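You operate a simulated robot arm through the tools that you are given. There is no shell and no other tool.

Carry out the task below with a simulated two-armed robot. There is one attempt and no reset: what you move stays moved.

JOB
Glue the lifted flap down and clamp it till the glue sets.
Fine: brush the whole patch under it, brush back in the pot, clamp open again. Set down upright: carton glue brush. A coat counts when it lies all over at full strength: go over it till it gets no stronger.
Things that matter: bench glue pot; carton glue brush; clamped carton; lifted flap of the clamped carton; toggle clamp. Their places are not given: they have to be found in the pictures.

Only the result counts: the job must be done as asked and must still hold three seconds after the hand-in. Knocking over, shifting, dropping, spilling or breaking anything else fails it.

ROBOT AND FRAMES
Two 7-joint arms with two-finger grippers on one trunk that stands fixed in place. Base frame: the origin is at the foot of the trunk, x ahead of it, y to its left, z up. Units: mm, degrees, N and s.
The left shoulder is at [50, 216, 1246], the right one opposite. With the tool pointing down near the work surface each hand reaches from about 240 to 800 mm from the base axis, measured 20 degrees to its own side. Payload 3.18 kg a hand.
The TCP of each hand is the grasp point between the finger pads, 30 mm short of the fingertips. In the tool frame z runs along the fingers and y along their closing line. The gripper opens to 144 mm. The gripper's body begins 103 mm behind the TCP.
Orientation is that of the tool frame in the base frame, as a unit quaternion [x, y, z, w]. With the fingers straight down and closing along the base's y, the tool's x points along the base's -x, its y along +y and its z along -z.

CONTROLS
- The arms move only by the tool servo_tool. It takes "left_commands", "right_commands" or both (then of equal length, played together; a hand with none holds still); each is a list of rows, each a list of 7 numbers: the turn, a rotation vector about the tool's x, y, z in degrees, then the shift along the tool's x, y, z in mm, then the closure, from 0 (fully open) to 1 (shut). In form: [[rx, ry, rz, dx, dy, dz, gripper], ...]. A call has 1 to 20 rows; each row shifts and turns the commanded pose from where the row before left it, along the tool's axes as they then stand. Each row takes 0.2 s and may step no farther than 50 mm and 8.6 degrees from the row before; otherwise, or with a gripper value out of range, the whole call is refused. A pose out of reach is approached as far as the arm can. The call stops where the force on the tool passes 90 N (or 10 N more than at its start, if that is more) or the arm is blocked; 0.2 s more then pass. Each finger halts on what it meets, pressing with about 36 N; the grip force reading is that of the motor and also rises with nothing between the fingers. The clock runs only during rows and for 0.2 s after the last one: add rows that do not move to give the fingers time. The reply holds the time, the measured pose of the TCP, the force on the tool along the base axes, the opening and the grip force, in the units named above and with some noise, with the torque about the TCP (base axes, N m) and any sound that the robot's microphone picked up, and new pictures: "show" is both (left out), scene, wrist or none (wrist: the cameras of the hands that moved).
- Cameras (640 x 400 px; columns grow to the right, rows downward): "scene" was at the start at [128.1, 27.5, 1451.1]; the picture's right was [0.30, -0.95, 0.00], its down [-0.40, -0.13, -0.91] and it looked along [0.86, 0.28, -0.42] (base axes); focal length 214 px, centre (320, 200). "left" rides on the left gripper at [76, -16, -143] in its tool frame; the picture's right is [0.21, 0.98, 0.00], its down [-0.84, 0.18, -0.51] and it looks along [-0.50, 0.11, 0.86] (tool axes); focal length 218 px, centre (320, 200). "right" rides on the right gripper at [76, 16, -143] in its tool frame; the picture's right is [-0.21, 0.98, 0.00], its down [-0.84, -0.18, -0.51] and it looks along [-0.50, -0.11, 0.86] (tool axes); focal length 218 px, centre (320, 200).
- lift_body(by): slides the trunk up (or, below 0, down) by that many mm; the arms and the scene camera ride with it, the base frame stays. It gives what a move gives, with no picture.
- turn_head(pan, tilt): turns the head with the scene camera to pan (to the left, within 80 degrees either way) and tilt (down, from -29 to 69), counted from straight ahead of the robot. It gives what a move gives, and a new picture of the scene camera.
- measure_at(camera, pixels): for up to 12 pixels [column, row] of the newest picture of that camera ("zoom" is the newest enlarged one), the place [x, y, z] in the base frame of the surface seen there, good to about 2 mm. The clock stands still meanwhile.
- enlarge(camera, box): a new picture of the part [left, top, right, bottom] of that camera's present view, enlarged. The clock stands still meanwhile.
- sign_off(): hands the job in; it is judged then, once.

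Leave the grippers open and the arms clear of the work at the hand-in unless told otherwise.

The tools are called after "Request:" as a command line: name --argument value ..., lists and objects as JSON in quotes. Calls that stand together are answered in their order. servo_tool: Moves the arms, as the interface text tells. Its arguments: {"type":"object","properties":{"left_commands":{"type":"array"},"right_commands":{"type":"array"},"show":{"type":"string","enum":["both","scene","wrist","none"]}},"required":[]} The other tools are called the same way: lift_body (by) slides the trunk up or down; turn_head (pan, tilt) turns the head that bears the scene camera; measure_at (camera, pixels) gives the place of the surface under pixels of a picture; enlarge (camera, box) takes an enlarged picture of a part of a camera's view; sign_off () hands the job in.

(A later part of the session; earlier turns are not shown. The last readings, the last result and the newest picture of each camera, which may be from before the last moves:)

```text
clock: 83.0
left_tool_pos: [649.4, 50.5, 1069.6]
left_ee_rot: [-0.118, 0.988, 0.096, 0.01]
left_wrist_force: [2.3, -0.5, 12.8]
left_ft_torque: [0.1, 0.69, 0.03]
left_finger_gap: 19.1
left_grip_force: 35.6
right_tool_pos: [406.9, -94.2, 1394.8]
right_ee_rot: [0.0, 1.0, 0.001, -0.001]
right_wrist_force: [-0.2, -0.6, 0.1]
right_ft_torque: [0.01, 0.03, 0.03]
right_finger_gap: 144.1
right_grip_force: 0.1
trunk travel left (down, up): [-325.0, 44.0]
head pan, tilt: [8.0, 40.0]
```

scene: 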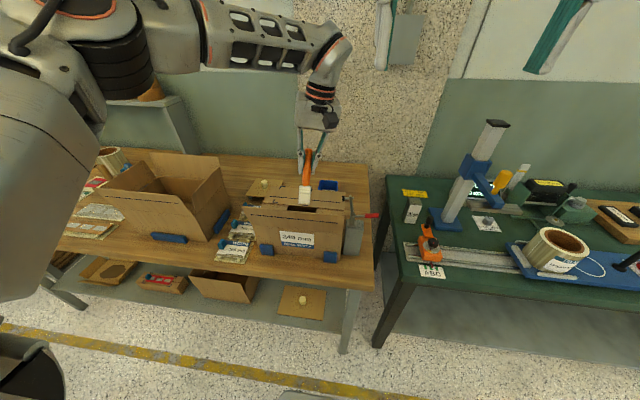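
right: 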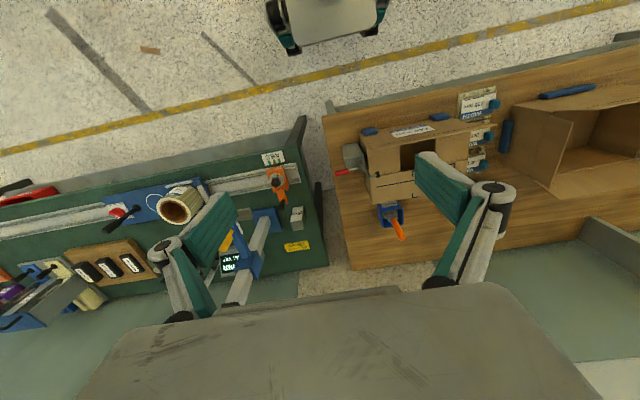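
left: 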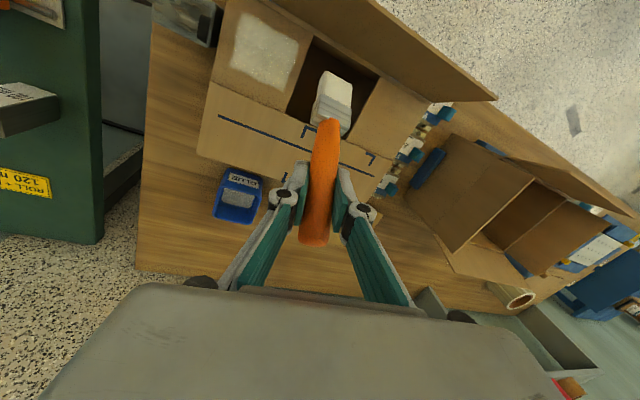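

Request:
servo_tool --left_commands '[[0, 0, 0, 11.65, 2.82, 0.06, 1], [0, 0, 0, 11.65, 2.82, 0.06, 1], [0, 0, 0, 11.65, 2.82, 0.06, 1], [0, 0, 0, 11.65, 2.82, 0.06, 1], [0, 0, 0, -11.65, -2.82, -0.06, 1], [0, 0, 0, -11.65, -2.82, -0.06, 1], [0, 0, 0, -11.65, -2.82, -0.06, 1], [0, 0, 0, -11.65, -2.82, -0.06, 1], [0, 0, 0, 3.3, -13.6, -2.55, 1], [0, 0, 0, 11.65, 2.82, 0.06, 1], [0, 0, 0, 11.65, 2.82, 0.06, 1], [0, 0, 0, 11.65, 2.82, 0.06, 1], [0, 0, 0, 11.65, 2.82, 0.06, 1], [0, 0, 0, -11.65, -2.82, -0.06, 1], [0, 0, 0, -11.65, -2.82, -0.06, 1], [0, 0, 0, 0, 0, 0, 1]]' --show "none"

```text
clock: 86.4
left_tool_pos: [625.6, 36.6, 1066.9]
left_ee_rot: [-0.118, 0.988, 0.096, 0.009]
left_wrist_force: [0.6, 0.2, 0.4]
left_ft_torque: [0.0, 0.03, 0.02]
left_finger_gap: 19.0
left_grip_force: 36.0
right_tool_pos: [407.5, -94.6, 1396.3]
right_ee_rot: [0.0, 1.0, 0.0, 0.0]
right_wrist_force: [0.1, 0.4, -0.1]
right_ft_torque: [-0.03, -0.02, 0.0]
right_finger_gap: 144.1
right_grip_force: 0.1
trunk travel left (down, up): [-325.0, 44.0]
head pan, tilt: [8.0, 40.0]
```

Contact lost once more – the brush is gradually leaning more in the grip. I lift off and compare the coat with the earlier picture.

Request:
servo_tool --left_commands '[[0, 0, 0, -1.2, 5.6, -29.4, 1], [0, 0, 0, -1.2, 5.6, -29.4, 1], [0, 0, 0, -9.4, 38.2, 7.7, 1], [0, 0, 0, -9.4, 38.2, 7.7, 1], [0, 0, 0, 0, 0, 0, 1]]' --show "wrist"

Request:
enlarge --camera "right" --box '[368, 142, 404, 172]'

Request:
enlarge --camera "left" --box '[218, 0, 378, 130]'

```text
clock: 87.6
left_tool_pos: [626.5, 116.3, 1127.9]
left_ee_rot: [-0.117, 0.988, 0.095, 0.01]
left_wrist_force: [-0.3, 0.2, -1.6]
left_ft_torque: [0.04, -0.01, 0.03]
left_finger_gap: 19.2
left_grip_force: 36.4
right_tool_pos: [408.6, -94.0, 1395.3]
right_ee_rot: [0.0, 1.0, 0.0, 0.0]
right_wrist_force: [0.3, -0.2, -0.2]
right_ft_torque: [0.0, 0.02, 0.03]
right_finger_gap: 144.0
right_grip_force: 0.1
trunk travel left (down, up): [-325.0, 44.0]
head pan, tilt: [8.0, 40.0]
```

left: 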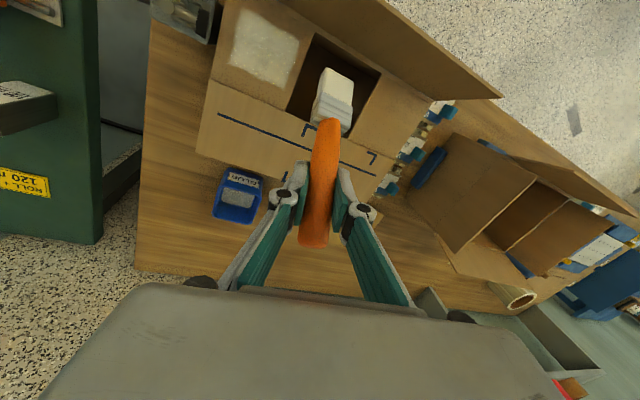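

```text
13.33 times, centred on (386, 157) of right
```

zoom: 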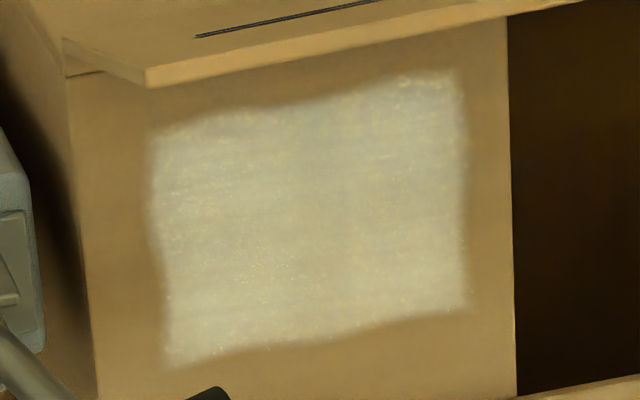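

```text
3.08 times, centred on (298, 65) of left
```

zoom: 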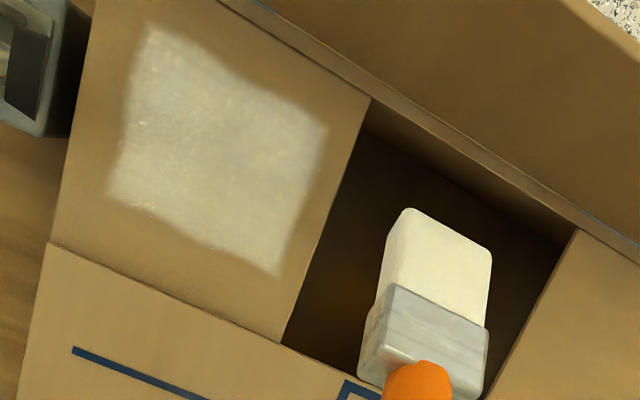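

The coat looks unchanged from before – no stronger. I check closely the seam between the lanes (y≈50) and the edges.

Request:
enlarge --camera "right" --box '[376, 146, 400, 170]'

Request:
enlarge --camera "left" --box '[226, 2, 306, 92]'

```text
16.00 times, centred on (388, 158) of right
```

zoom: 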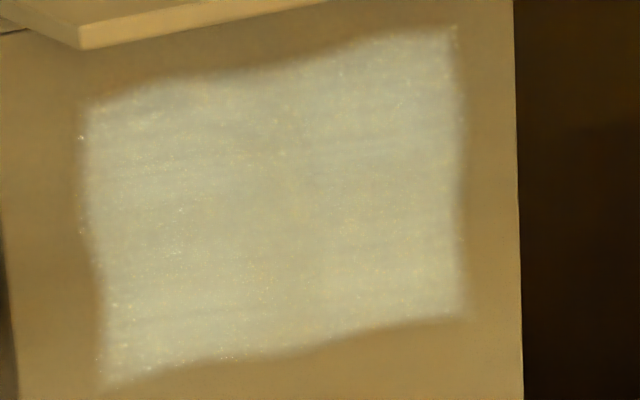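

```text
4.44 times, centred on (266, 47) of left
```

zoom: 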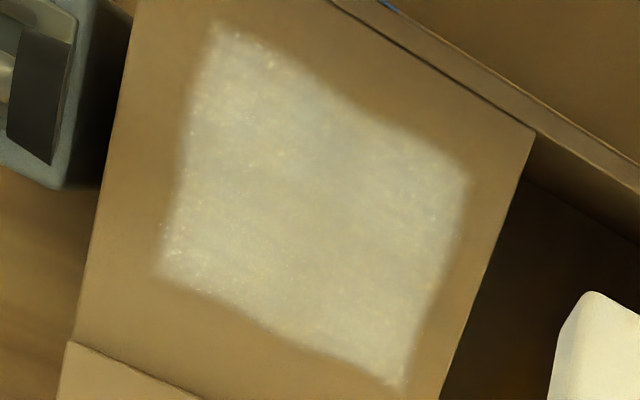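

The coat is even and unchanged after another round with a still-white brush: full strength. Now to bring the brush back. I measure points along the handle to learn its exact lean in the hand.

Request:
measure_at --camera "left" --pixels '[[329, 124], [327, 135], [325, 150], [323, 165], [321, 180], [319, 200], [317, 220], [315, 238], [318, 118], [347, 128], [325, 72], [352, 84]]'

Request:
enlarge --camera "left" --box '[280, 60, 380, 250]'

Request:
enlarge --camera "scene" --box '[270, 130, 340, 220]'

```text
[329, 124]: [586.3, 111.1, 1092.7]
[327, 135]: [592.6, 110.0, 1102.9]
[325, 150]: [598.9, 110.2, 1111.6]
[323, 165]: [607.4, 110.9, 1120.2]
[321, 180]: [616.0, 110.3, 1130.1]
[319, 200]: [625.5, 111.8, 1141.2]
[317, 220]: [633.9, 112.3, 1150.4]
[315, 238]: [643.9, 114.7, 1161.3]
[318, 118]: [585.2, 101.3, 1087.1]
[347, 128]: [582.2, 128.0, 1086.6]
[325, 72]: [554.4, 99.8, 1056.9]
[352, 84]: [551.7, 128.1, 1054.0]
```

```text
2.11 times, centred on (330, 155) of left
```

zoom: 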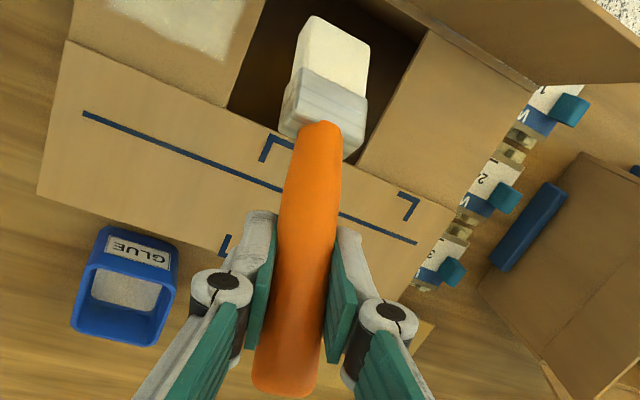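

```text
4.44 times, centred on (305, 175) of scene
```

zoom: 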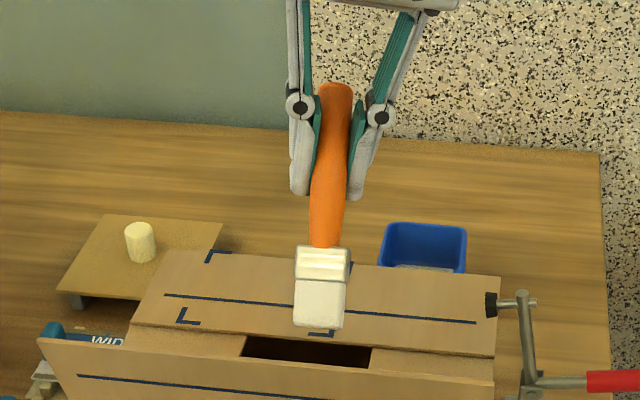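

The handle leans 40.5° in x and ~2.6° in y, yaw ≈ +5°. I rotate the hand back so the brush stands upright (−40.5° about base y plus small corrections), here in free space with tip ≥ 1018.

Request:
servo_tool --left_commands '[[0, 0, 0, -1.2, 4, -20, 1], [1.87, -7.73, -1.56, 0, 0, 0, 1], [1.87, -7.73, -1.56, 0, 0, 0, 1], [1.87, -7.73, -1.56, 0, 0, 0, 1], [1.87, -7.73, -1.56, 0, 0, 0, 1], [1.87, -7.73, -1.56, 0, 0, 0, 1], [1.45, -0.73, 5.38, 0, 0, 0, 1], [0, 0, 0, 0, 0, 0, 1]]' --show "both"

Request:
enlarge --camera "left" --box '[280, 60, 380, 250]'

Request:
enlarge --camera "scene" --box '[270, 120, 350, 220]'

```text
clock: 89.4
left_tool_pos: [626.3, 116.7, 1147.9]
left_ee_rot: [-0.095, 0.928, 0.055, 0.356]
left_wrist_force: [0.2, -0.7, -0.6]
left_ft_torque: [0.0, -0.02, 0.0]
left_finger_gap: 19.0
left_grip_force: 36.0
right_tool_pos: [408.2, -95.9, 1396.0]
right_ee_rot: [0.0, 1.0, 0.0, 0.0]
right_wrist_force: [-0.2, -0.6, -0.1]
right_ft_torque: [-0.02, 0.01, -0.01]
right_finger_gap: 143.8
right_grip_force: 0.0
trunk travel left (down, up): [-325.0, 44.0]
head pan, tilt: [8.0, 40.0]
```

scene: 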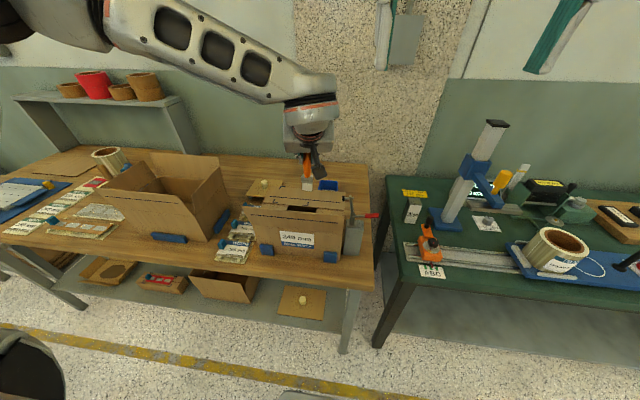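
left: 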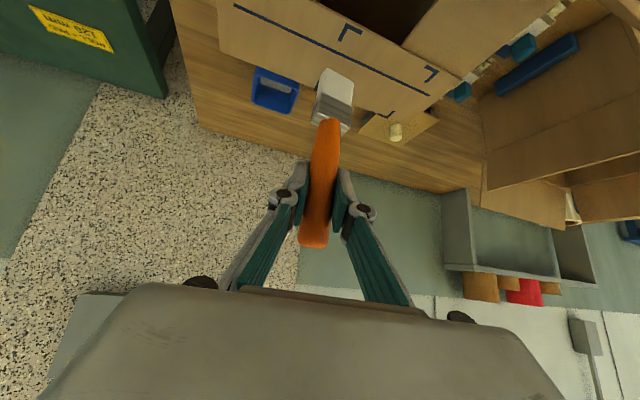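

```text
2.11 times, centred on (330, 155) of left
```

zoom: 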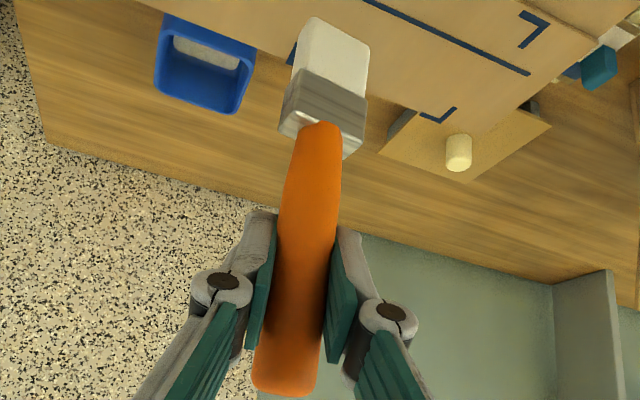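

```text
4.00 times, centred on (310, 170) of scene
```

zoom: 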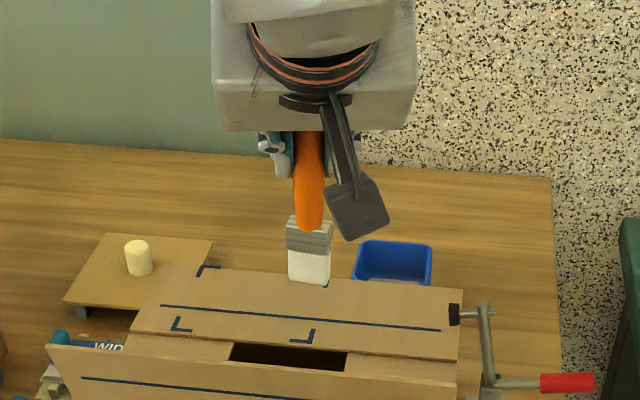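

Now check the brush is upright by measuring along handle, ferrule and bristles.

Request:
measure_at --camera "left" --pixels '[[329, 124], [327, 137], [325, 150], [322, 170], [320, 190], [317, 215], [314, 238], [323, 78], [350, 90], [337, 80], [319, 108], [346, 118]]'

Request:
measure_at --camera "zoom" --pixels '[[310, 278], [310, 262], [310, 225], [310, 200], [310, 180], [310, 160], [310, 140], [292, 276], [327, 280], [290, 235], [330, 240]]'

```text
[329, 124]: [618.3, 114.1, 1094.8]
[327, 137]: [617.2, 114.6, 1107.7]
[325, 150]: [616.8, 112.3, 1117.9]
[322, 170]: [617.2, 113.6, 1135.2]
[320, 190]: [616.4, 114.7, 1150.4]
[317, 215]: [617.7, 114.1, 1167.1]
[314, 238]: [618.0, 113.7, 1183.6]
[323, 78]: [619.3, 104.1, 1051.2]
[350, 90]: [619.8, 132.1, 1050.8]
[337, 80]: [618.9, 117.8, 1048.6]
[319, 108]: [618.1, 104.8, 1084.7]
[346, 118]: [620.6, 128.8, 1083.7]
```

```text
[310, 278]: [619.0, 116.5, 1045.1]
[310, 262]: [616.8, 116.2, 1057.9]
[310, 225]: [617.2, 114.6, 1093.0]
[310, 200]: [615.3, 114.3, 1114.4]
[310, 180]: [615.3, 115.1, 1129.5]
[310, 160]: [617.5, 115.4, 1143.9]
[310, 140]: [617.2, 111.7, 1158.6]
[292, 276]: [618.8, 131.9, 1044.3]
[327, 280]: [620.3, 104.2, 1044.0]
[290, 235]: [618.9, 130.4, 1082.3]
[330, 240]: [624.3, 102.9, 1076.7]
```

The brush is upright to about 1°, bristle tip ~105 mm below the TCP, centred under it. Moving over the pot centre (808.5, 76) at this height.

Request:
servo_tool --left_commands '[[0, 0, 0, -25.4, -16, 22.3, 1], [0, 0, 0, -25.4, -16, 22.3, 1], [0, 0, 0, -25.4, -16, 22.3, 1], [0, 0, 0, -25.4, -16, 22.3, 1], [0, 0, 0, -25.4, -16, 22.2, 1], [0, 0, 0, 0, 0, 0, 1], [0, 0, 0, 26.8, -1.4, 29.6, 1], [0, 0, 0, 26.8, -1.4, 29.6, 1], [0, 0, 0, 0, 0, 0, 1]]' --show "both"

Request:
enlarge --camera "left" --box '[270, 0, 390, 140]'

```text
clock: 91.4
left_tool_pos: [808.1, 75.9, 1066.8]
left_ee_rot: [-0.095, 0.928, 0.054, 0.356]
left_wrist_force: [0.7, 0.2, -0.4]
left_ft_torque: [-0.03, 0.01, 0.01]
left_finger_gap: 18.8
left_grip_force: 35.9
right_tool_pos: [408.0, -93.9, 1396.3]
right_ee_rot: [0.001, 1.0, 0.0, 0.0]
right_wrist_force: [-0.3, 0.5, -0.7]
right_ft_torque: [0.02, 0.02, -0.04]
right_finger_gap: 144.1
right_grip_force: 0.0
trunk travel left (down, up): [-325.0, 44.0]
head pan, tilt: [8.0, 40.0]
```

scene: 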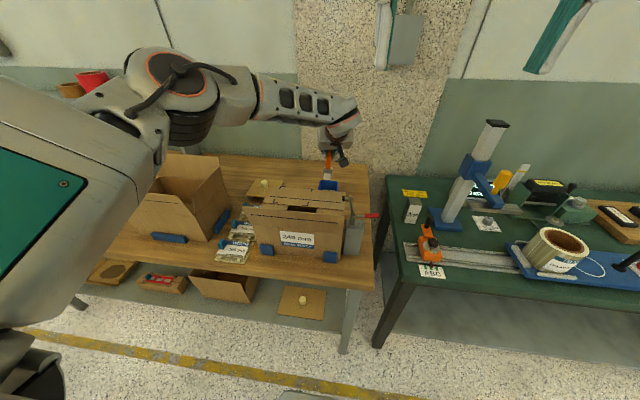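
left: 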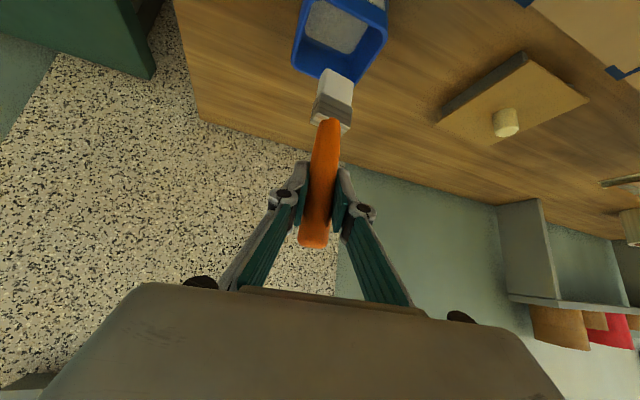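

```text
2.86 times, centred on (330, 70) of left
```

zoom: 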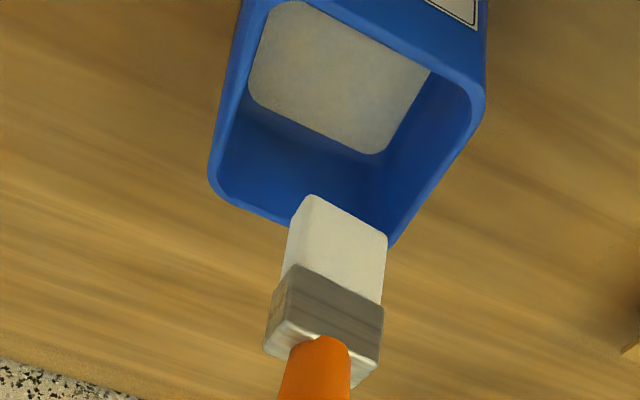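

Aligned with the pot. Quick check of the bristle position relative to the pot rim before going in.

Request:
measure_at --camera "zoom" --pixels '[[310, 205], [345, 220], [380, 245], [300, 260], [340, 290], [375, 300], [225, 180], [465, 110], [350, 100], [300, 345], [310, 360]]'

```text
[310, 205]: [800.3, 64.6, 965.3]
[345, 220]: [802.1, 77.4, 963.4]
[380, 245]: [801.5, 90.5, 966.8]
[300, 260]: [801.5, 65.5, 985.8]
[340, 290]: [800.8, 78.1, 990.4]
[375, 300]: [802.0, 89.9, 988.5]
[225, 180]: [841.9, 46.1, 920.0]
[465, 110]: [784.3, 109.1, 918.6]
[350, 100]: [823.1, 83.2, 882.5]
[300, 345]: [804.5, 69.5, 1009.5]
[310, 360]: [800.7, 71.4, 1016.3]
```

Centred: bristles y 64–92, x ≈ 808. Lowering 70 mm, then small steps to feel the bottom.

Request:
servo_tool --left_commands '[[0, 0, 0, 15.7, -0.8, 17.3, 1], [0, 0, 0, 15.7, -0.8, 17.3, 1], [0, 0, 0, 15.7, -0.8, 17.3, 1], [0, 0, 0, 2.7, -0.1, 3, 1], [0, 0, 0, 0, 0, 0, 1]]' --show "none"

Request:
servo_tool --left_commands '[[0, 0, 0, 1.34, -0.07, 1.48, 1], [0, 0, 0, 0, 0, 0, 1]]' --show "none"

Request:
servo_tool --left_commands '[[0, 0, 0, 0.67, -0.03, 0.74, 1], [0, 0, 0, 0, 0, 0, 1]]' --show "none"

```text
clock: 92.6
left_tool_pos: [807.9, 74.7, 992.2]
left_ee_rot: [-0.096, 0.928, 0.054, 0.356]
left_wrist_force: [0.3, 0.0, -1.1]
left_ft_torque: [-0.02, 0.01, 0.04]
left_finger_gap: 19.1
left_grip_force: 35.5
right_tool_pos: [408.4, -94.4, 1395.3]
right_ee_rot: [0.001, 1.0, 0.0, 0.001]
right_wrist_force: [0.1, 0.6, -0.5]
right_ft_torque: [0.0, 0.01, -0.01]
right_finger_gap: 144.1
right_grip_force: 0.0
trunk travel left (down, up): [-325.0, 44.0]
head pan, tilt: [8.0, 40.0]
```

```text
clock: 93.2
left_tool_pos: [808.6, 74.5, 991.5]
left_ee_rot: [-0.095, 0.928, 0.054, 0.356]
left_wrist_force: [0.8, 0.2, 0.0]
left_ft_torque: [0.05, 0.01, -0.01]
left_finger_gap: 19.2
left_grip_force: 36.1
right_tool_pos: [407.3, -95.2, 1395.2]
right_ee_rot: [0.0, 1.0, 0.001, 0.0]
right_wrist_force: [-0.3, 0.4, 0.0]
right_ft_torque: [0.0, -0.03, 0.02]
right_finger_gap: 144.0
right_grip_force: 0.1
trunk travel left (down, up): [-325.0, 44.0]
head pan, tilt: [8.0, 40.0]
```

```text
clock: 93.8
left_tool_pos: [808.4, 75.5, 990.7]
left_ee_rot: [-0.095, 0.928, 0.054, 0.356]
left_wrist_force: [-0.2, 0.2, -0.2]
left_ft_torque: [-0.02, 0.0, 0.0]
left_finger_gap: 18.9
left_grip_force: 35.8
right_tool_pos: [408.6, -93.8, 1395.3]
right_ee_rot: [0.0, 1.0, 0.0, 0.0]
right_wrist_force: [-0.4, -0.5, -0.4]
right_ft_torque: [0.01, 0.04, 0.02]
right_finger_gap: 143.9
right_grip_force: 0.1
trunk travel left (down, up): [-325.0, 44.0]
head pan, tilt: [8.0, 40.0]
```

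Request:
servo_tool --left_commands '[[0, 0, 0, 0.67, -0.03, 0.74, 1], [0, 0, 0, 0, 0, 0, 1]]' --show "none"

Request:
servo_tool --left_commands '[[0, 0, 0, 0.67, -0.03, 0.74, 1], [0, 0, 0, 0, 0, 0, 1]]' --show "none"

Request:
servo_tool --left_commands '[[0, 0, 0, 0.67, -0.03, 0.74, 1], [0, 0, 0, 0, 0, 0, 1]]' --show "none"

```text
clock: 94.4
left_tool_pos: [808.8, 76.0, 991.0]
left_ee_rot: [-0.096, 0.928, 0.054, 0.357]
left_wrist_force: [-0.6, 0.4, 3.0]
left_ft_torque: [0.0, -0.04, 0.01]
left_finger_gap: 19.1
left_grip_force: 36.1
right_tool_pos: [408.7, -94.0, 1395.8]
right_ee_rot: [0.0, 1.0, 0.001, 0.0]
right_wrist_force: [-0.3, 0.0, -0.5]
right_ft_torque: [-0.01, 0.02, 0.03]
right_finger_gap: 144.1
right_grip_force: 0.1
trunk travel left (down, up): [-325.0, 44.0]
head pan, tilt: [8.0, 40.0]
```

```text
clock: 95.0
left_tool_pos: [807.5, 75.3, 991.0]
left_ee_rot: [-0.096, 0.927, 0.054, 0.357]
left_wrist_force: [1.2, -0.3, 7.2]
left_ft_torque: [-0.08, -0.12, 0.04]
left_finger_gap: 18.8
left_grip_force: 36.0
right_tool_pos: [407.2, -93.1, 1396.5]
right_ee_rot: [0.001, 1.0, 0.0, 0.0]
right_wrist_force: [0.3, 0.5, 1.1]
right_ft_torque: [0.02, 0.0, 0.01]
right_finger_gap: 143.9
right_grip_force: 0.1
trunk travel left (down, up): [-325.0, 44.0]
head pan, tilt: [8.0, 40.0]
```

```text
clock: 95.6
left_tool_pos: [808.3, 74.6, 990.1]
left_ee_rot: [-0.095, 0.928, 0.053, 0.358]
left_wrist_force: [0.9, 0.9, 14.2]
left_ft_torque: [-0.15, -0.19, 0.03]
left_finger_gap: 19.0
left_grip_force: 36.1
right_tool_pos: [406.3, -95.3, 1395.5]
right_ee_rot: [0.0, 1.0, 0.0, 0.001]
right_wrist_force: [0.6, -0.5, -0.1]
right_ft_torque: [0.0, 0.01, -0.01]
right_finger_gap: 144.0
right_grip_force: 0.0
trunk travel left (down, up): [-325.0, 44.0]
head pan, tilt: [8.0, 40.0]
```

Bottom felt (14 N). I ease off 1.2 mm and check the brush is vertical before opening.

Request:
servo_tool --left_commands '[[0, 0, 0, -0.8, 0.04, -0.89, 1], [0, 0, 0, 0, 0, 0, 1]]' --show "both"

Request:
measure_at --camera "left" --pixels '[[328, 124], [326, 137], [325, 150], [322, 170], [320, 190], [317, 215], [314, 238], [319, 108], [346, 118], [340, 112]]'

Request:
enlarge --camera "scene" --box '[300, 140, 360, 210]'

Request:
enlarge --camera "left" --box '[270, 40, 390, 250]'

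```text
clock: 96.2
left_tool_pos: [807.3, 75.6, 989.7]
left_ee_rot: [-0.096, 0.928, 0.055, 0.356]
left_wrist_force: [2.5, 0.6, 12.0]
left_ft_torque: [-0.06, -0.36, 0.04]
left_finger_gap: 19.0
left_grip_force: 36.4
right_tool_pos: [406.7, -93.7, 1395.6]
right_ee_rot: [0.0, 1.0, 0.0, 0.0]
right_wrist_force: [0.8, -0.4, -1.3]
right_ft_torque: [0.0, -0.04, -0.02]
right_finger_gap: 144.1
right_grip_force: 0.1
trunk travel left (down, up): [-325.0, 44.0]
head pan, tilt: [8.0, 40.0]
```

scene: 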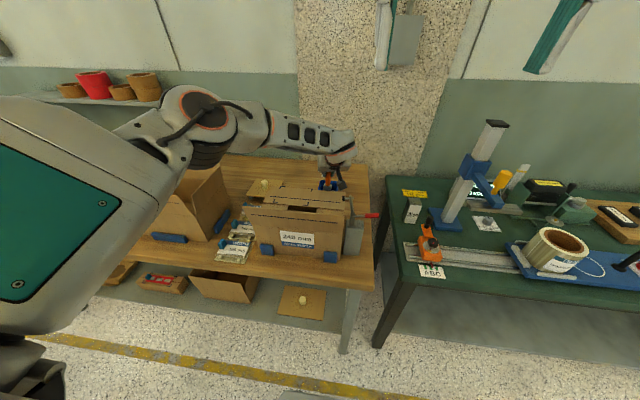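
left: 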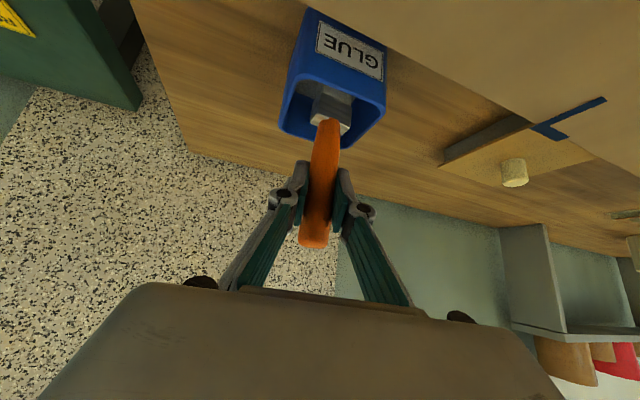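

```text
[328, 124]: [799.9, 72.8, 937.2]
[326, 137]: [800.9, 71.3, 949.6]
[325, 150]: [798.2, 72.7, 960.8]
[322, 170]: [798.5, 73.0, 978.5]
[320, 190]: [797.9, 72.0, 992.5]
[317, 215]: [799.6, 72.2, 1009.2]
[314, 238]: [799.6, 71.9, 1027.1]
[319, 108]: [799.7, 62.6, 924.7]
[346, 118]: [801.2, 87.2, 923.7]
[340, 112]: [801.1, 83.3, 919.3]
```

```text
5.71 times, centred on (330, 175) of scene
```

zoom: 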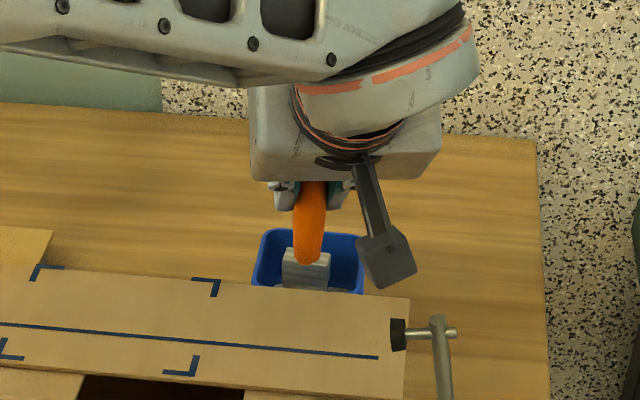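

```text
1.90 times, centred on (330, 145) of left
```

zoom: 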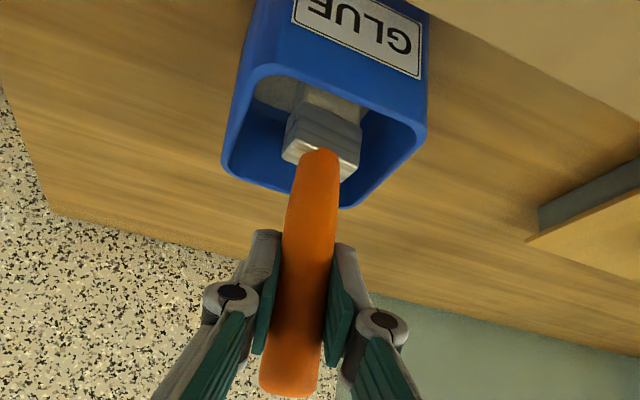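

Vertical within a degree. Force is still 12 N; easing another 1 mm.

Request:
servo_tool --left_commands '[[0, 0, 0, -0.67, 0.03, -0.74, 1], [0, 0, 0, 0, 0, 0, 1], [0, 0, 0, 0, 0, 0, 1]]' --show "none"

```text
clock: 97.0
left_tool_pos: [807.7, 75.6, 990.4]
left_ee_rot: [-0.096, 0.928, 0.054, 0.357]
left_wrist_force: [1.4, 1.0, 7.8]
left_ft_torque: [-0.05, -0.15, 0.01]
left_finger_gap: 19.2
left_grip_force: 36.2
right_tool_pos: [407.3, -94.7, 1394.2]
right_ee_rot: [-0.001, 1.0, 0.0, 0.001]
right_wrist_force: [-0.1, -0.2, -0.6]
right_ft_torque: [-0.01, 0.02, -0.03]
right_finger_gap: 144.0
right_grip_force: 0.1
trunk travel left (down, up): [-325.0, 44.0]
head pan, tilt: [8.0, 40.0]
```

Request:
servo_tool --left_commands '[[0, 0, 0, -0.5, 0.02, -0.55, 1], [0, 0, 0, 0, 0, 0, 1], [0, 0, 0, 0, 0, 0, 1]]' --show "none"

```text
clock: 97.8
left_tool_pos: [806.8, 75.4, 990.0]
left_ee_rot: [-0.096, 0.928, 0.055, 0.356]
left_wrist_force: [-0.8, -0.4, 1.1]
left_ft_torque: [-0.03, 0.04, -0.01]
left_finger_gap: 18.9
left_grip_force: 35.9
right_tool_pos: [408.5, -93.9, 1396.0]
right_ee_rot: [0.001, 1.0, 0.0, -0.001]
right_wrist_force: [0.2, -0.2, 0.8]
right_ft_torque: [0.01, 0.0, -0.04]
right_finger_gap: 143.9
right_grip_force: 0.1
trunk travel left (down, up): [-325.0, 44.0]
head pan, tilt: [8.0, 40.0]
```

Only ~1 N of contact now. Opening the fingers gently.

Request:
servo_tool --left_commands '[[0, 0, 0, 0, 0, 0, 0.86], [0, 0, 0, 0, 0, 0, 0.83], [0, 0, 0, 0, 0, 0, 0.8], [0, 0, 0, 0, 0, 0, 0.75], [0, 0, 0, 0, 0, 0, 0.75]]' --show "both"

Request:
enlarge --camera "left" --box '[270, 40, 390, 250]'

Request:
measure_at --camera "left" --pixels '[[328, 124], [326, 137], [325, 150], [322, 170], [320, 190], [317, 215], [314, 238]]'

```text
clock: 99.0
left_tool_pos: [807.8, 76.3, 991.0]
left_ee_rot: [-0.096, 0.928, 0.054, 0.356]
left_wrist_force: [0.1, 0.5, 0.8]
left_ft_torque: [0.02, 0.0, 0.0]
left_finger_gap: 35.9
left_grip_force: 0.2
right_tool_pos: [408.4, -94.1, 1394.6]
right_ee_rot: [0.0, 1.0, -0.001, -0.001]
right_wrist_force: [0.1, 0.8, -0.3]
right_ft_torque: [0.0, 0.01, 0.02]
right_finger_gap: 143.9
right_grip_force: 0.1
trunk travel left (down, up): [-325.0, 44.0]
head pan, tilt: [8.0, 40.0]
```

scene: 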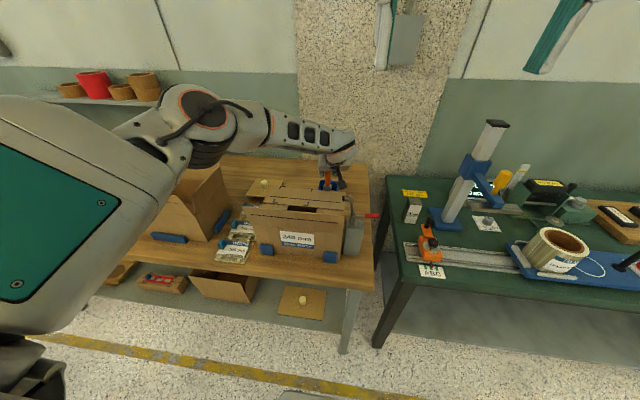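
left: 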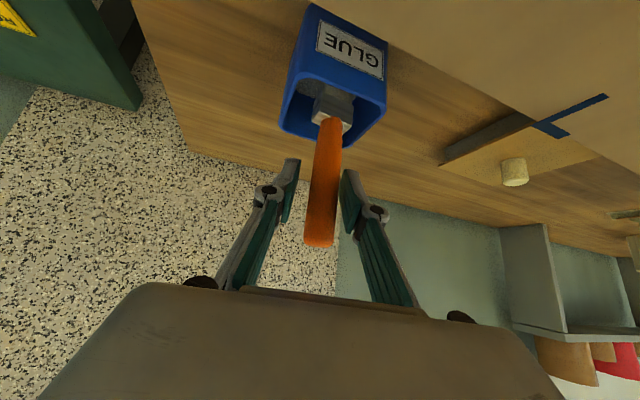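

```text
1.90 times, centred on (330, 145) of left
```

zoom: 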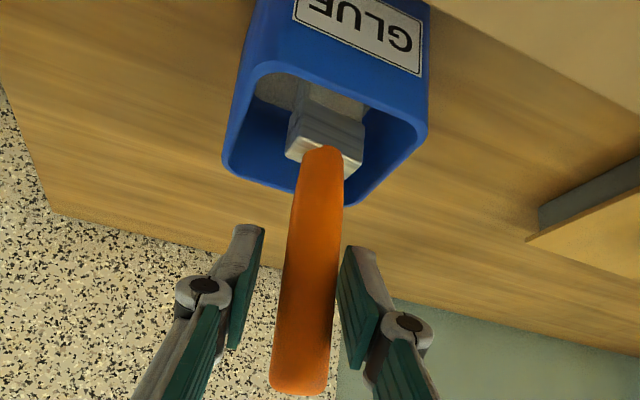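

```text
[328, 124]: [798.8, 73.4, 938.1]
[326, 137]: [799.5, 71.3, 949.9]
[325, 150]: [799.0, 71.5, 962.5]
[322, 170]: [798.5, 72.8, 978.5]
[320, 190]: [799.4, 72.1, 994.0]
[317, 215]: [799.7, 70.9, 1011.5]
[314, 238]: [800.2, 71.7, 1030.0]
```

The brush stands by itself, upright. Opening fully, then retreating straight back along the fingers.

Request:
servo_tool --left_commands '[[0, 0, 0, 0, 0, 0, 0.5], [0, 0, 0, 0, 0, 0, 0.1], [0, 0, 0, 0, 0, 0, 0], [0, 0, 0, 0, 0, 0, 0], [0, 0, 0, 0, 0, -20, 0], [0, 0, 0, 0, 0, -30, 0], [0, 0, 0, 0, 0, -40, 0], [0, 0, 0, 0, 0, -40, 0], [0, 0, 0, 0, 0, 0, 0]]' --show "both"

Request:
enlarge --camera "left" --box '[260, 30, 400, 200]'

Request:
enlarge --camera "right" --box '[355, 125, 415, 185]'

```text
clock: 101.0
left_tool_pos: [723.6, 52.4, 1086.8]
left_ee_rot: [-0.096, 0.928, 0.054, 0.356]
left_wrist_force: [1.3, 0.1, -0.5]
left_ft_torque: [0.0, 0.01, 0.02]
left_finger_gap: 143.7
left_grip_force: 0.2
right_tool_pos: [410.0, -94.0, 1395.3]
right_ee_rot: [0.0, 1.0, -0.001, 0.001]
right_wrist_force: [0.0, 0.2, -0.5]
right_ft_torque: [-0.02, 0.02, -0.02]
right_finger_gap: 144.2
right_grip_force: 0.1
trunk travel left (down, up): [-325.0, 44.0]
head pan, tilt: [8.0, 40.0]
```

scene: 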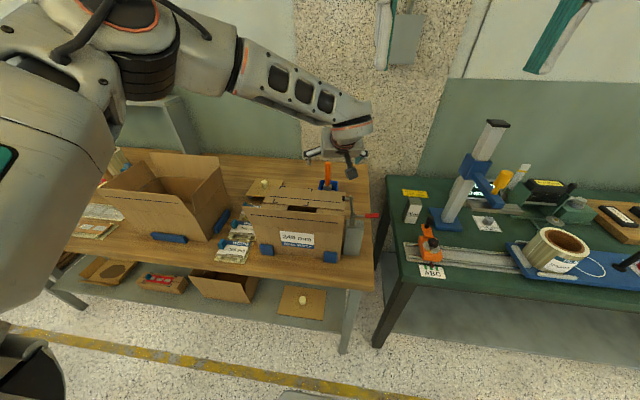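
left: 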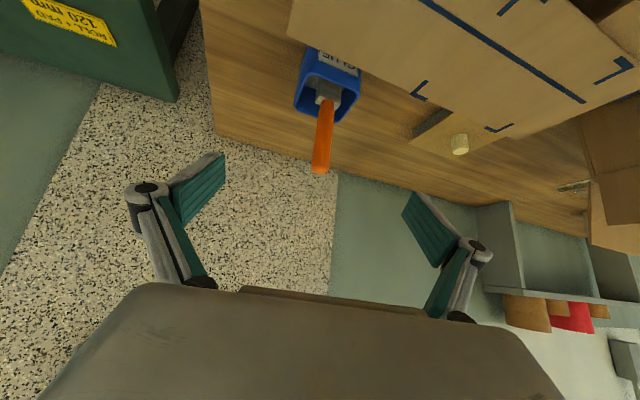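

```text
2.35 times, centred on (330, 115) of left
```

zoom: 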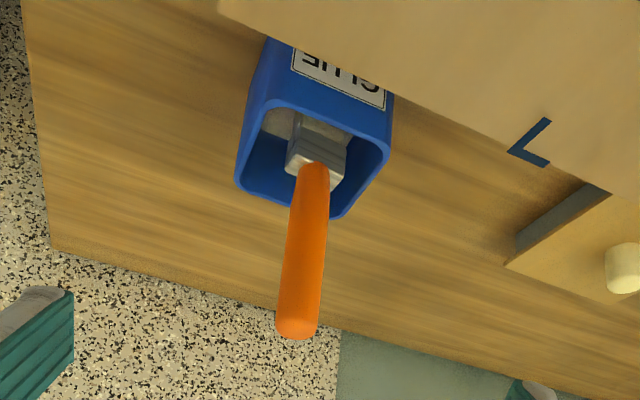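

```text
6.67 times, centred on (385, 155) of right
```

zoom: 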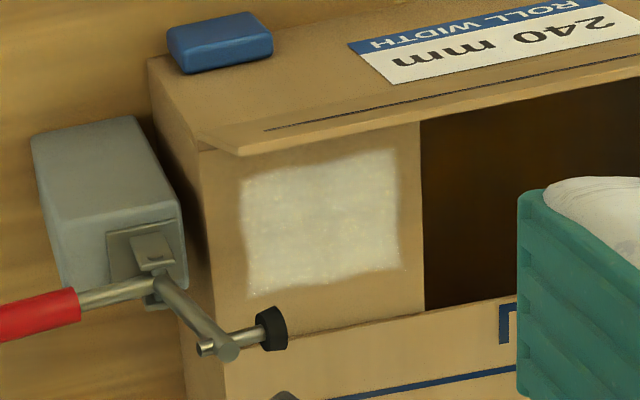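

The brush stands upright in the pot. Now the flap. I bring the left hand back and up, and turn it to point straight down.

Request:
servo_tool --left_commands '[[0, 0, 0, 0.2, 25.2, -29.5, 0], [0, 0, 0, 0.2, 25.2, -29.5, 0], [0, 0, 0, 0.2, 25.2, -29.5, 0], [0, 0, 0, 0.2, 25.2, -29.5, 0], [0, 0, 0, 0.2, 25.2, -29.5, 0], [1.05, 6.97, 1.88, 0, 0, 0, 0], [1.05, 6.97, 1.88, 0, 0, 0, 0], [1.05, 6.97, 1.88, 0, 0, 0, 0], [1.05, 6.97, 1.88, 0, 0, 0, 0.5], [1.05, 6.97, 1.88, 0, 0, 0, 1], [1.05, 6.97, 1.88, 0, 0, 0, 1], [0, 0, 0, 0, 0, 0, 1]]' --show "both"

Request:
enlarge --camera "scene" --box '[236, 170, 396, 270]'

```text
clock: 103.6
left_tool_pos: [598.4, 150.4, 1200.4]
left_ee_rot: [0.0, 1.0, 0.0, 0.0]
left_wrist_force: [0.3, 0.3, 1.0]
left_ft_torque: [0.02, -0.04, -0.01]
left_finger_gap: 0.1
left_grip_force: 30.7
right_tool_pos: [407.0, -94.6, 1395.8]
right_ee_rot: [0.0, 1.0, 0.0, 0.0]
right_wrist_force: [-0.5, -0.1, 0.2]
right_ft_torque: [0.0, -0.03, -0.01]
right_finger_gap: 143.8
right_grip_force: 0.0
trunk travel left (down, up): [-325.0, 44.0]
head pan, tilt: [8.0, 40.0]
```

scene: 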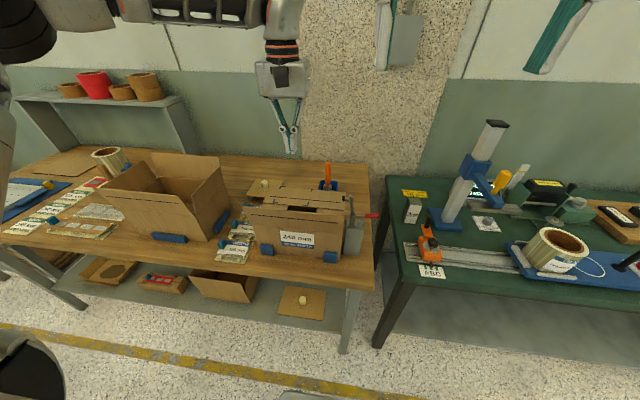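
left: 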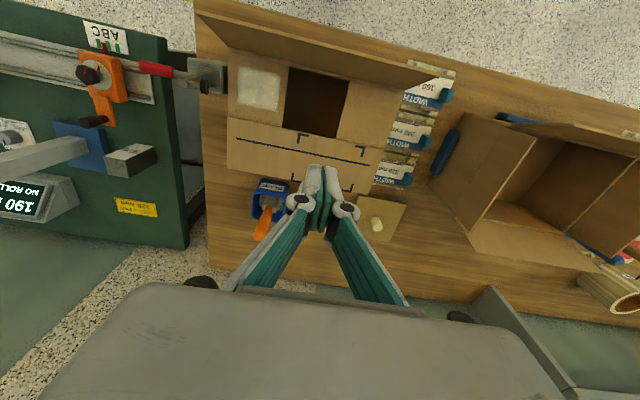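

```text
4.00 times, centred on (316, 220) of scene
```

zoom: 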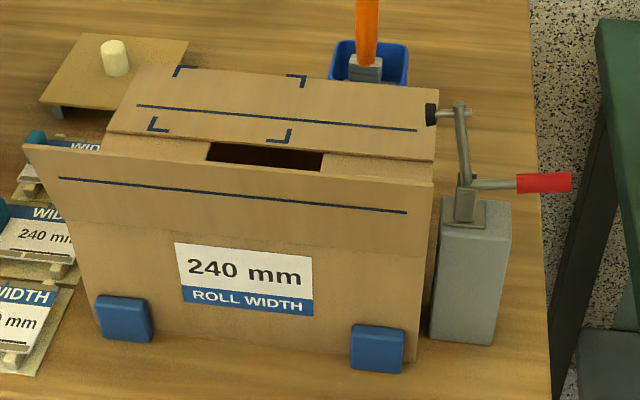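

I measure the flap's present top edge and outer face, and the clamp handle, in this enlarged view.

Request:
measure_at --camera "zoom" --pixels '[[40, 152], [230, 168], [420, 187], [150, 200], [300, 215], [200, 235], [470, 190], [490, 184], [520, 183], [545, 182], [568, 182], [465, 150]]'

Request:
enlarge --camera "left" --box '[210, 20, 310, 130]'

```text
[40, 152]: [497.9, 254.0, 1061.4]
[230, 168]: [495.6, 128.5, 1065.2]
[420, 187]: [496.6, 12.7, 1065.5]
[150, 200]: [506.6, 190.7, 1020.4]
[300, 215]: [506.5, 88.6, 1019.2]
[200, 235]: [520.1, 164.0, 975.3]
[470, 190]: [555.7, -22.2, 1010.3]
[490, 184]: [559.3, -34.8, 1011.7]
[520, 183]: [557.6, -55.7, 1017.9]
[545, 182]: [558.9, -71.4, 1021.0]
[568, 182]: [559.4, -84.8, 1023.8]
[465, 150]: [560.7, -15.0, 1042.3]
```

```text
3.64 times, centred on (260, 75) of left
```

zoom: 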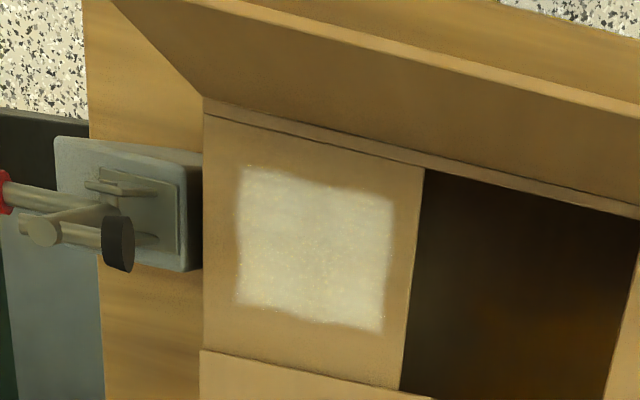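

The coat is nicely visible from above now. I zoom in on it for a final evenness check before closing the flap.

Request:
enlarge --camera "left" --box '[236, 60, 286, 112]'

Request:
measure_at --camera "zoom" --pixels '[[240, 165], [392, 200], [238, 300], [383, 330], [310, 185], [310, 315]]'

```text
7.69 times, centred on (261, 86) of left
```

zoom: 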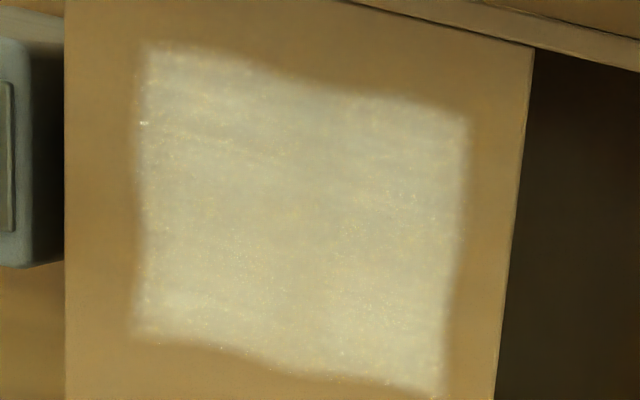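

```text
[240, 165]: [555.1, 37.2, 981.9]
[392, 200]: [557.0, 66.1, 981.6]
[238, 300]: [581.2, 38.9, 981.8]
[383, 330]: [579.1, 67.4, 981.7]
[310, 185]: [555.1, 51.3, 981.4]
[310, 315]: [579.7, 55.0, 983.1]
```

Request:
measure_at --camera "zoom" --pixels '[[145, 48], [465, 115], [135, 330], [440, 392], [300, 80], [285, 362], [140, 190], [460, 250], [70, 5], [530, 48], [500, 392], [400, 10]]'

```text
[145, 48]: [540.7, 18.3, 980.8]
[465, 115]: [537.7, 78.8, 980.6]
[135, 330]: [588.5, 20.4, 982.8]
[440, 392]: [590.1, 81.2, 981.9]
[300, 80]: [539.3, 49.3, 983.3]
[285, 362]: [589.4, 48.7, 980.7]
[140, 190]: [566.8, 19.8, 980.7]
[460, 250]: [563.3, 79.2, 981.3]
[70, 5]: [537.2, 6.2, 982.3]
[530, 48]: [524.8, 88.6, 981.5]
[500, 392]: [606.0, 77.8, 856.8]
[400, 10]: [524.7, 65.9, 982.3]
```

The patch is x≈539–590, y≈19–80, evenly coated. Now fold the flap: left hand closed, goes behind the flap (robot side) at y≈190, fingertips to z≈1040.

Request:
servo_tool --left_commands '[[0, 0, 0, 35.8, 10, 0, 1], [0, 0, 0, 35.8, 10, 0, 1], [0, 0, 0, 35.8, 10, 0, 1], [0, 0, 0, 35, 10, 0, 1], [0, 0, 0, 0, 0, 40, 1], [0, 0, 0, 0, 0, 45, 1], [0, 0, 0, 0, 0, 45, 1], [0, 0, 0, 0, 0, 0, 1]]' --show "both"

```text
clock: 105.4
left_tool_pos: [456.0, 190.1, 1071.0]
left_ee_rot: [-0.001, 1.0, 0.001, 0.0]
left_wrist_force: [0.4, 0.2, -0.2]
left_ft_torque: [0.05, -0.02, -0.02]
left_finger_gap: 0.2
left_grip_force: 31.3
right_tool_pos: [407.2, -94.5, 1396.1]
right_ee_rot: [0.0, 1.0, -0.001, 0.001]
right_wrist_force: [-0.4, -0.8, -0.5]
right_ft_torque: [-0.02, -0.07, -0.01]
right_finger_gap: 143.9
right_grip_force: 0.0
trunk travel left (down, up): [-325.0, 44.0]
head pan, tilt: [8.0, 40.0]
```

scene: 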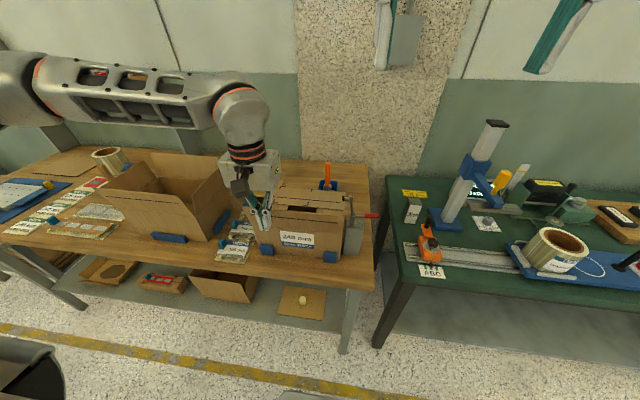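
left: 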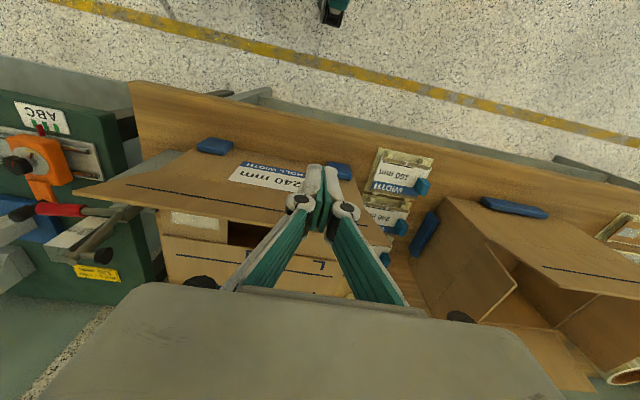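

Fingers are behind the flap. Pushing forward 64 mm in 8 mm steps to swing the flap past vertical.

Request:
servo_tool --left_commands '[[0, 0, 0, -10, 0, 0, 1], [0, 0, 0, -10, 0, 0, 1], [0, 0, 0, -8, 0, 0, 1], [0, 0, 0, -8, 0, 0, 1], [0, 0, 0, -8, 0, 0, 1], [0, 0, 0, -8, 0, 0, 1], [0, 0, 0, -8, 0, 0, 1], [0, 0, 0, -8, 0, 0, 1], [0, 0, 0, 0, 0, 0, 1]]' --show "both"

Request:
enlarge --camera "right" --box '[345, 105, 485, 195]'

```text
clock: 107.4
left_tool_pos: [525.1, 190.9, 1070.6]
left_ee_rot: [0.0, 1.0, 0.001, 0.0]
left_wrist_force: [-0.3, 0.5, 0.1]
left_ft_torque: [-0.02, -0.03, -0.02]
left_finger_gap: 0.2
left_grip_force: 30.8
right_tool_pos: [408.7, -93.4, 1395.5]
right_ee_rot: [0.0, 1.0, -0.001, 0.0]
right_wrist_force: [-0.2, -0.1, -0.5]
right_ft_torque: [0.0, 0.0, -0.01]
right_finger_gap: 144.0
right_grip_force: 0.1
trunk travel left (down, up): [-325.0, 44.0]
head pan, tilt: [8.0, 40.0]
```

scene: 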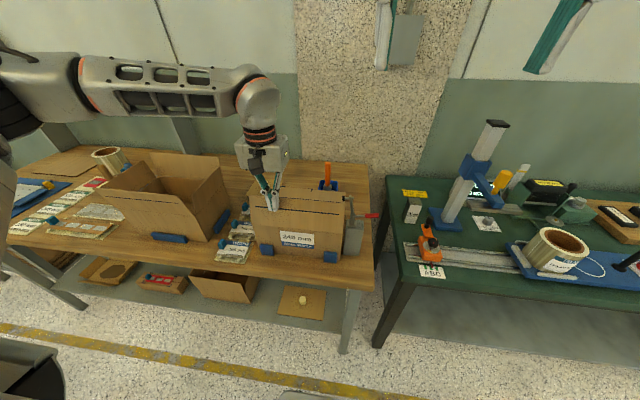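
left: 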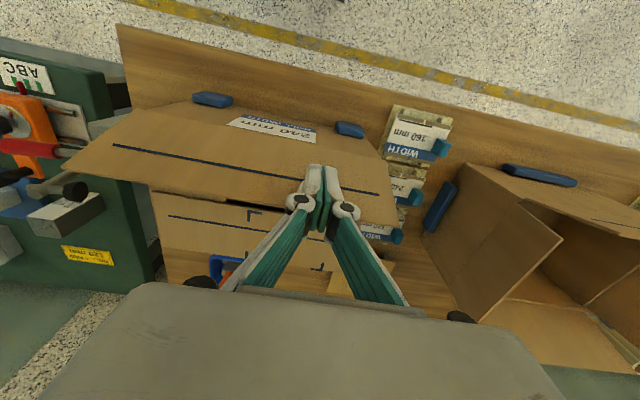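

```text
4.44 times, centred on (415, 150) of right
```

zoom: 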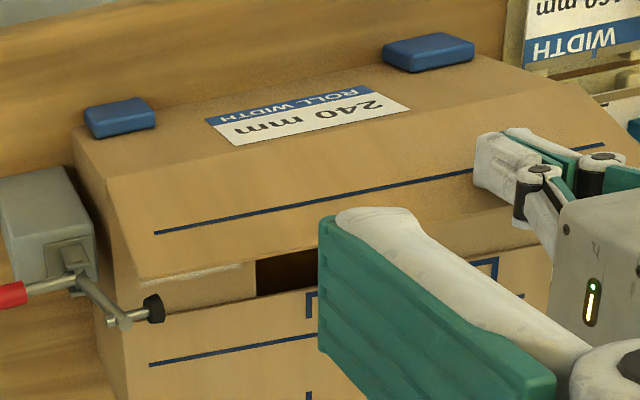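

The flap has swung inward past vertical. I measure where its free edge is now.

Request:
measure_at --camera "zoom" --pixels '[[140, 272], [250, 255], [160, 232], [300, 200], [110, 185], [250, 165], [290, 240]]'

```text
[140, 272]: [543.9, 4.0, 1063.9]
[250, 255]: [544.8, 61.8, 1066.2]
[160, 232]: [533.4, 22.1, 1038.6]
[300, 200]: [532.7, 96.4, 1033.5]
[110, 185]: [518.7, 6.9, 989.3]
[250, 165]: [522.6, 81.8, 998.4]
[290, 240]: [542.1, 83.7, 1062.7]
```

The flap holds its position at ~16° past vertical. Its edge must pass under the clamp pad (bottom ≈1061), so I look closely at the clearance there.

Request:
enlarge --camera "right" --box '[362, 150, 402, 182]'

Request:
enlarge --camera "scene" --box '[320, 185, 385, 235]'

```text
12.50 times, centred on (382, 166) of right
```

zoom: 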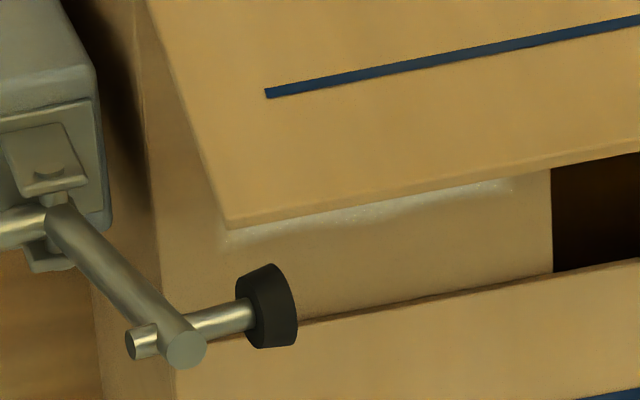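

```text
8.00 times, centred on (352, 210) of scene
```

zoom: 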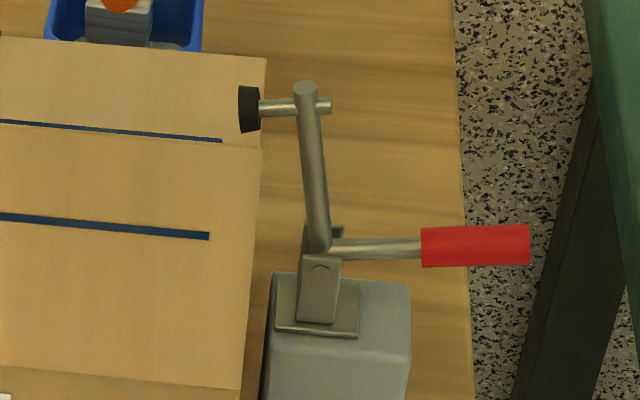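

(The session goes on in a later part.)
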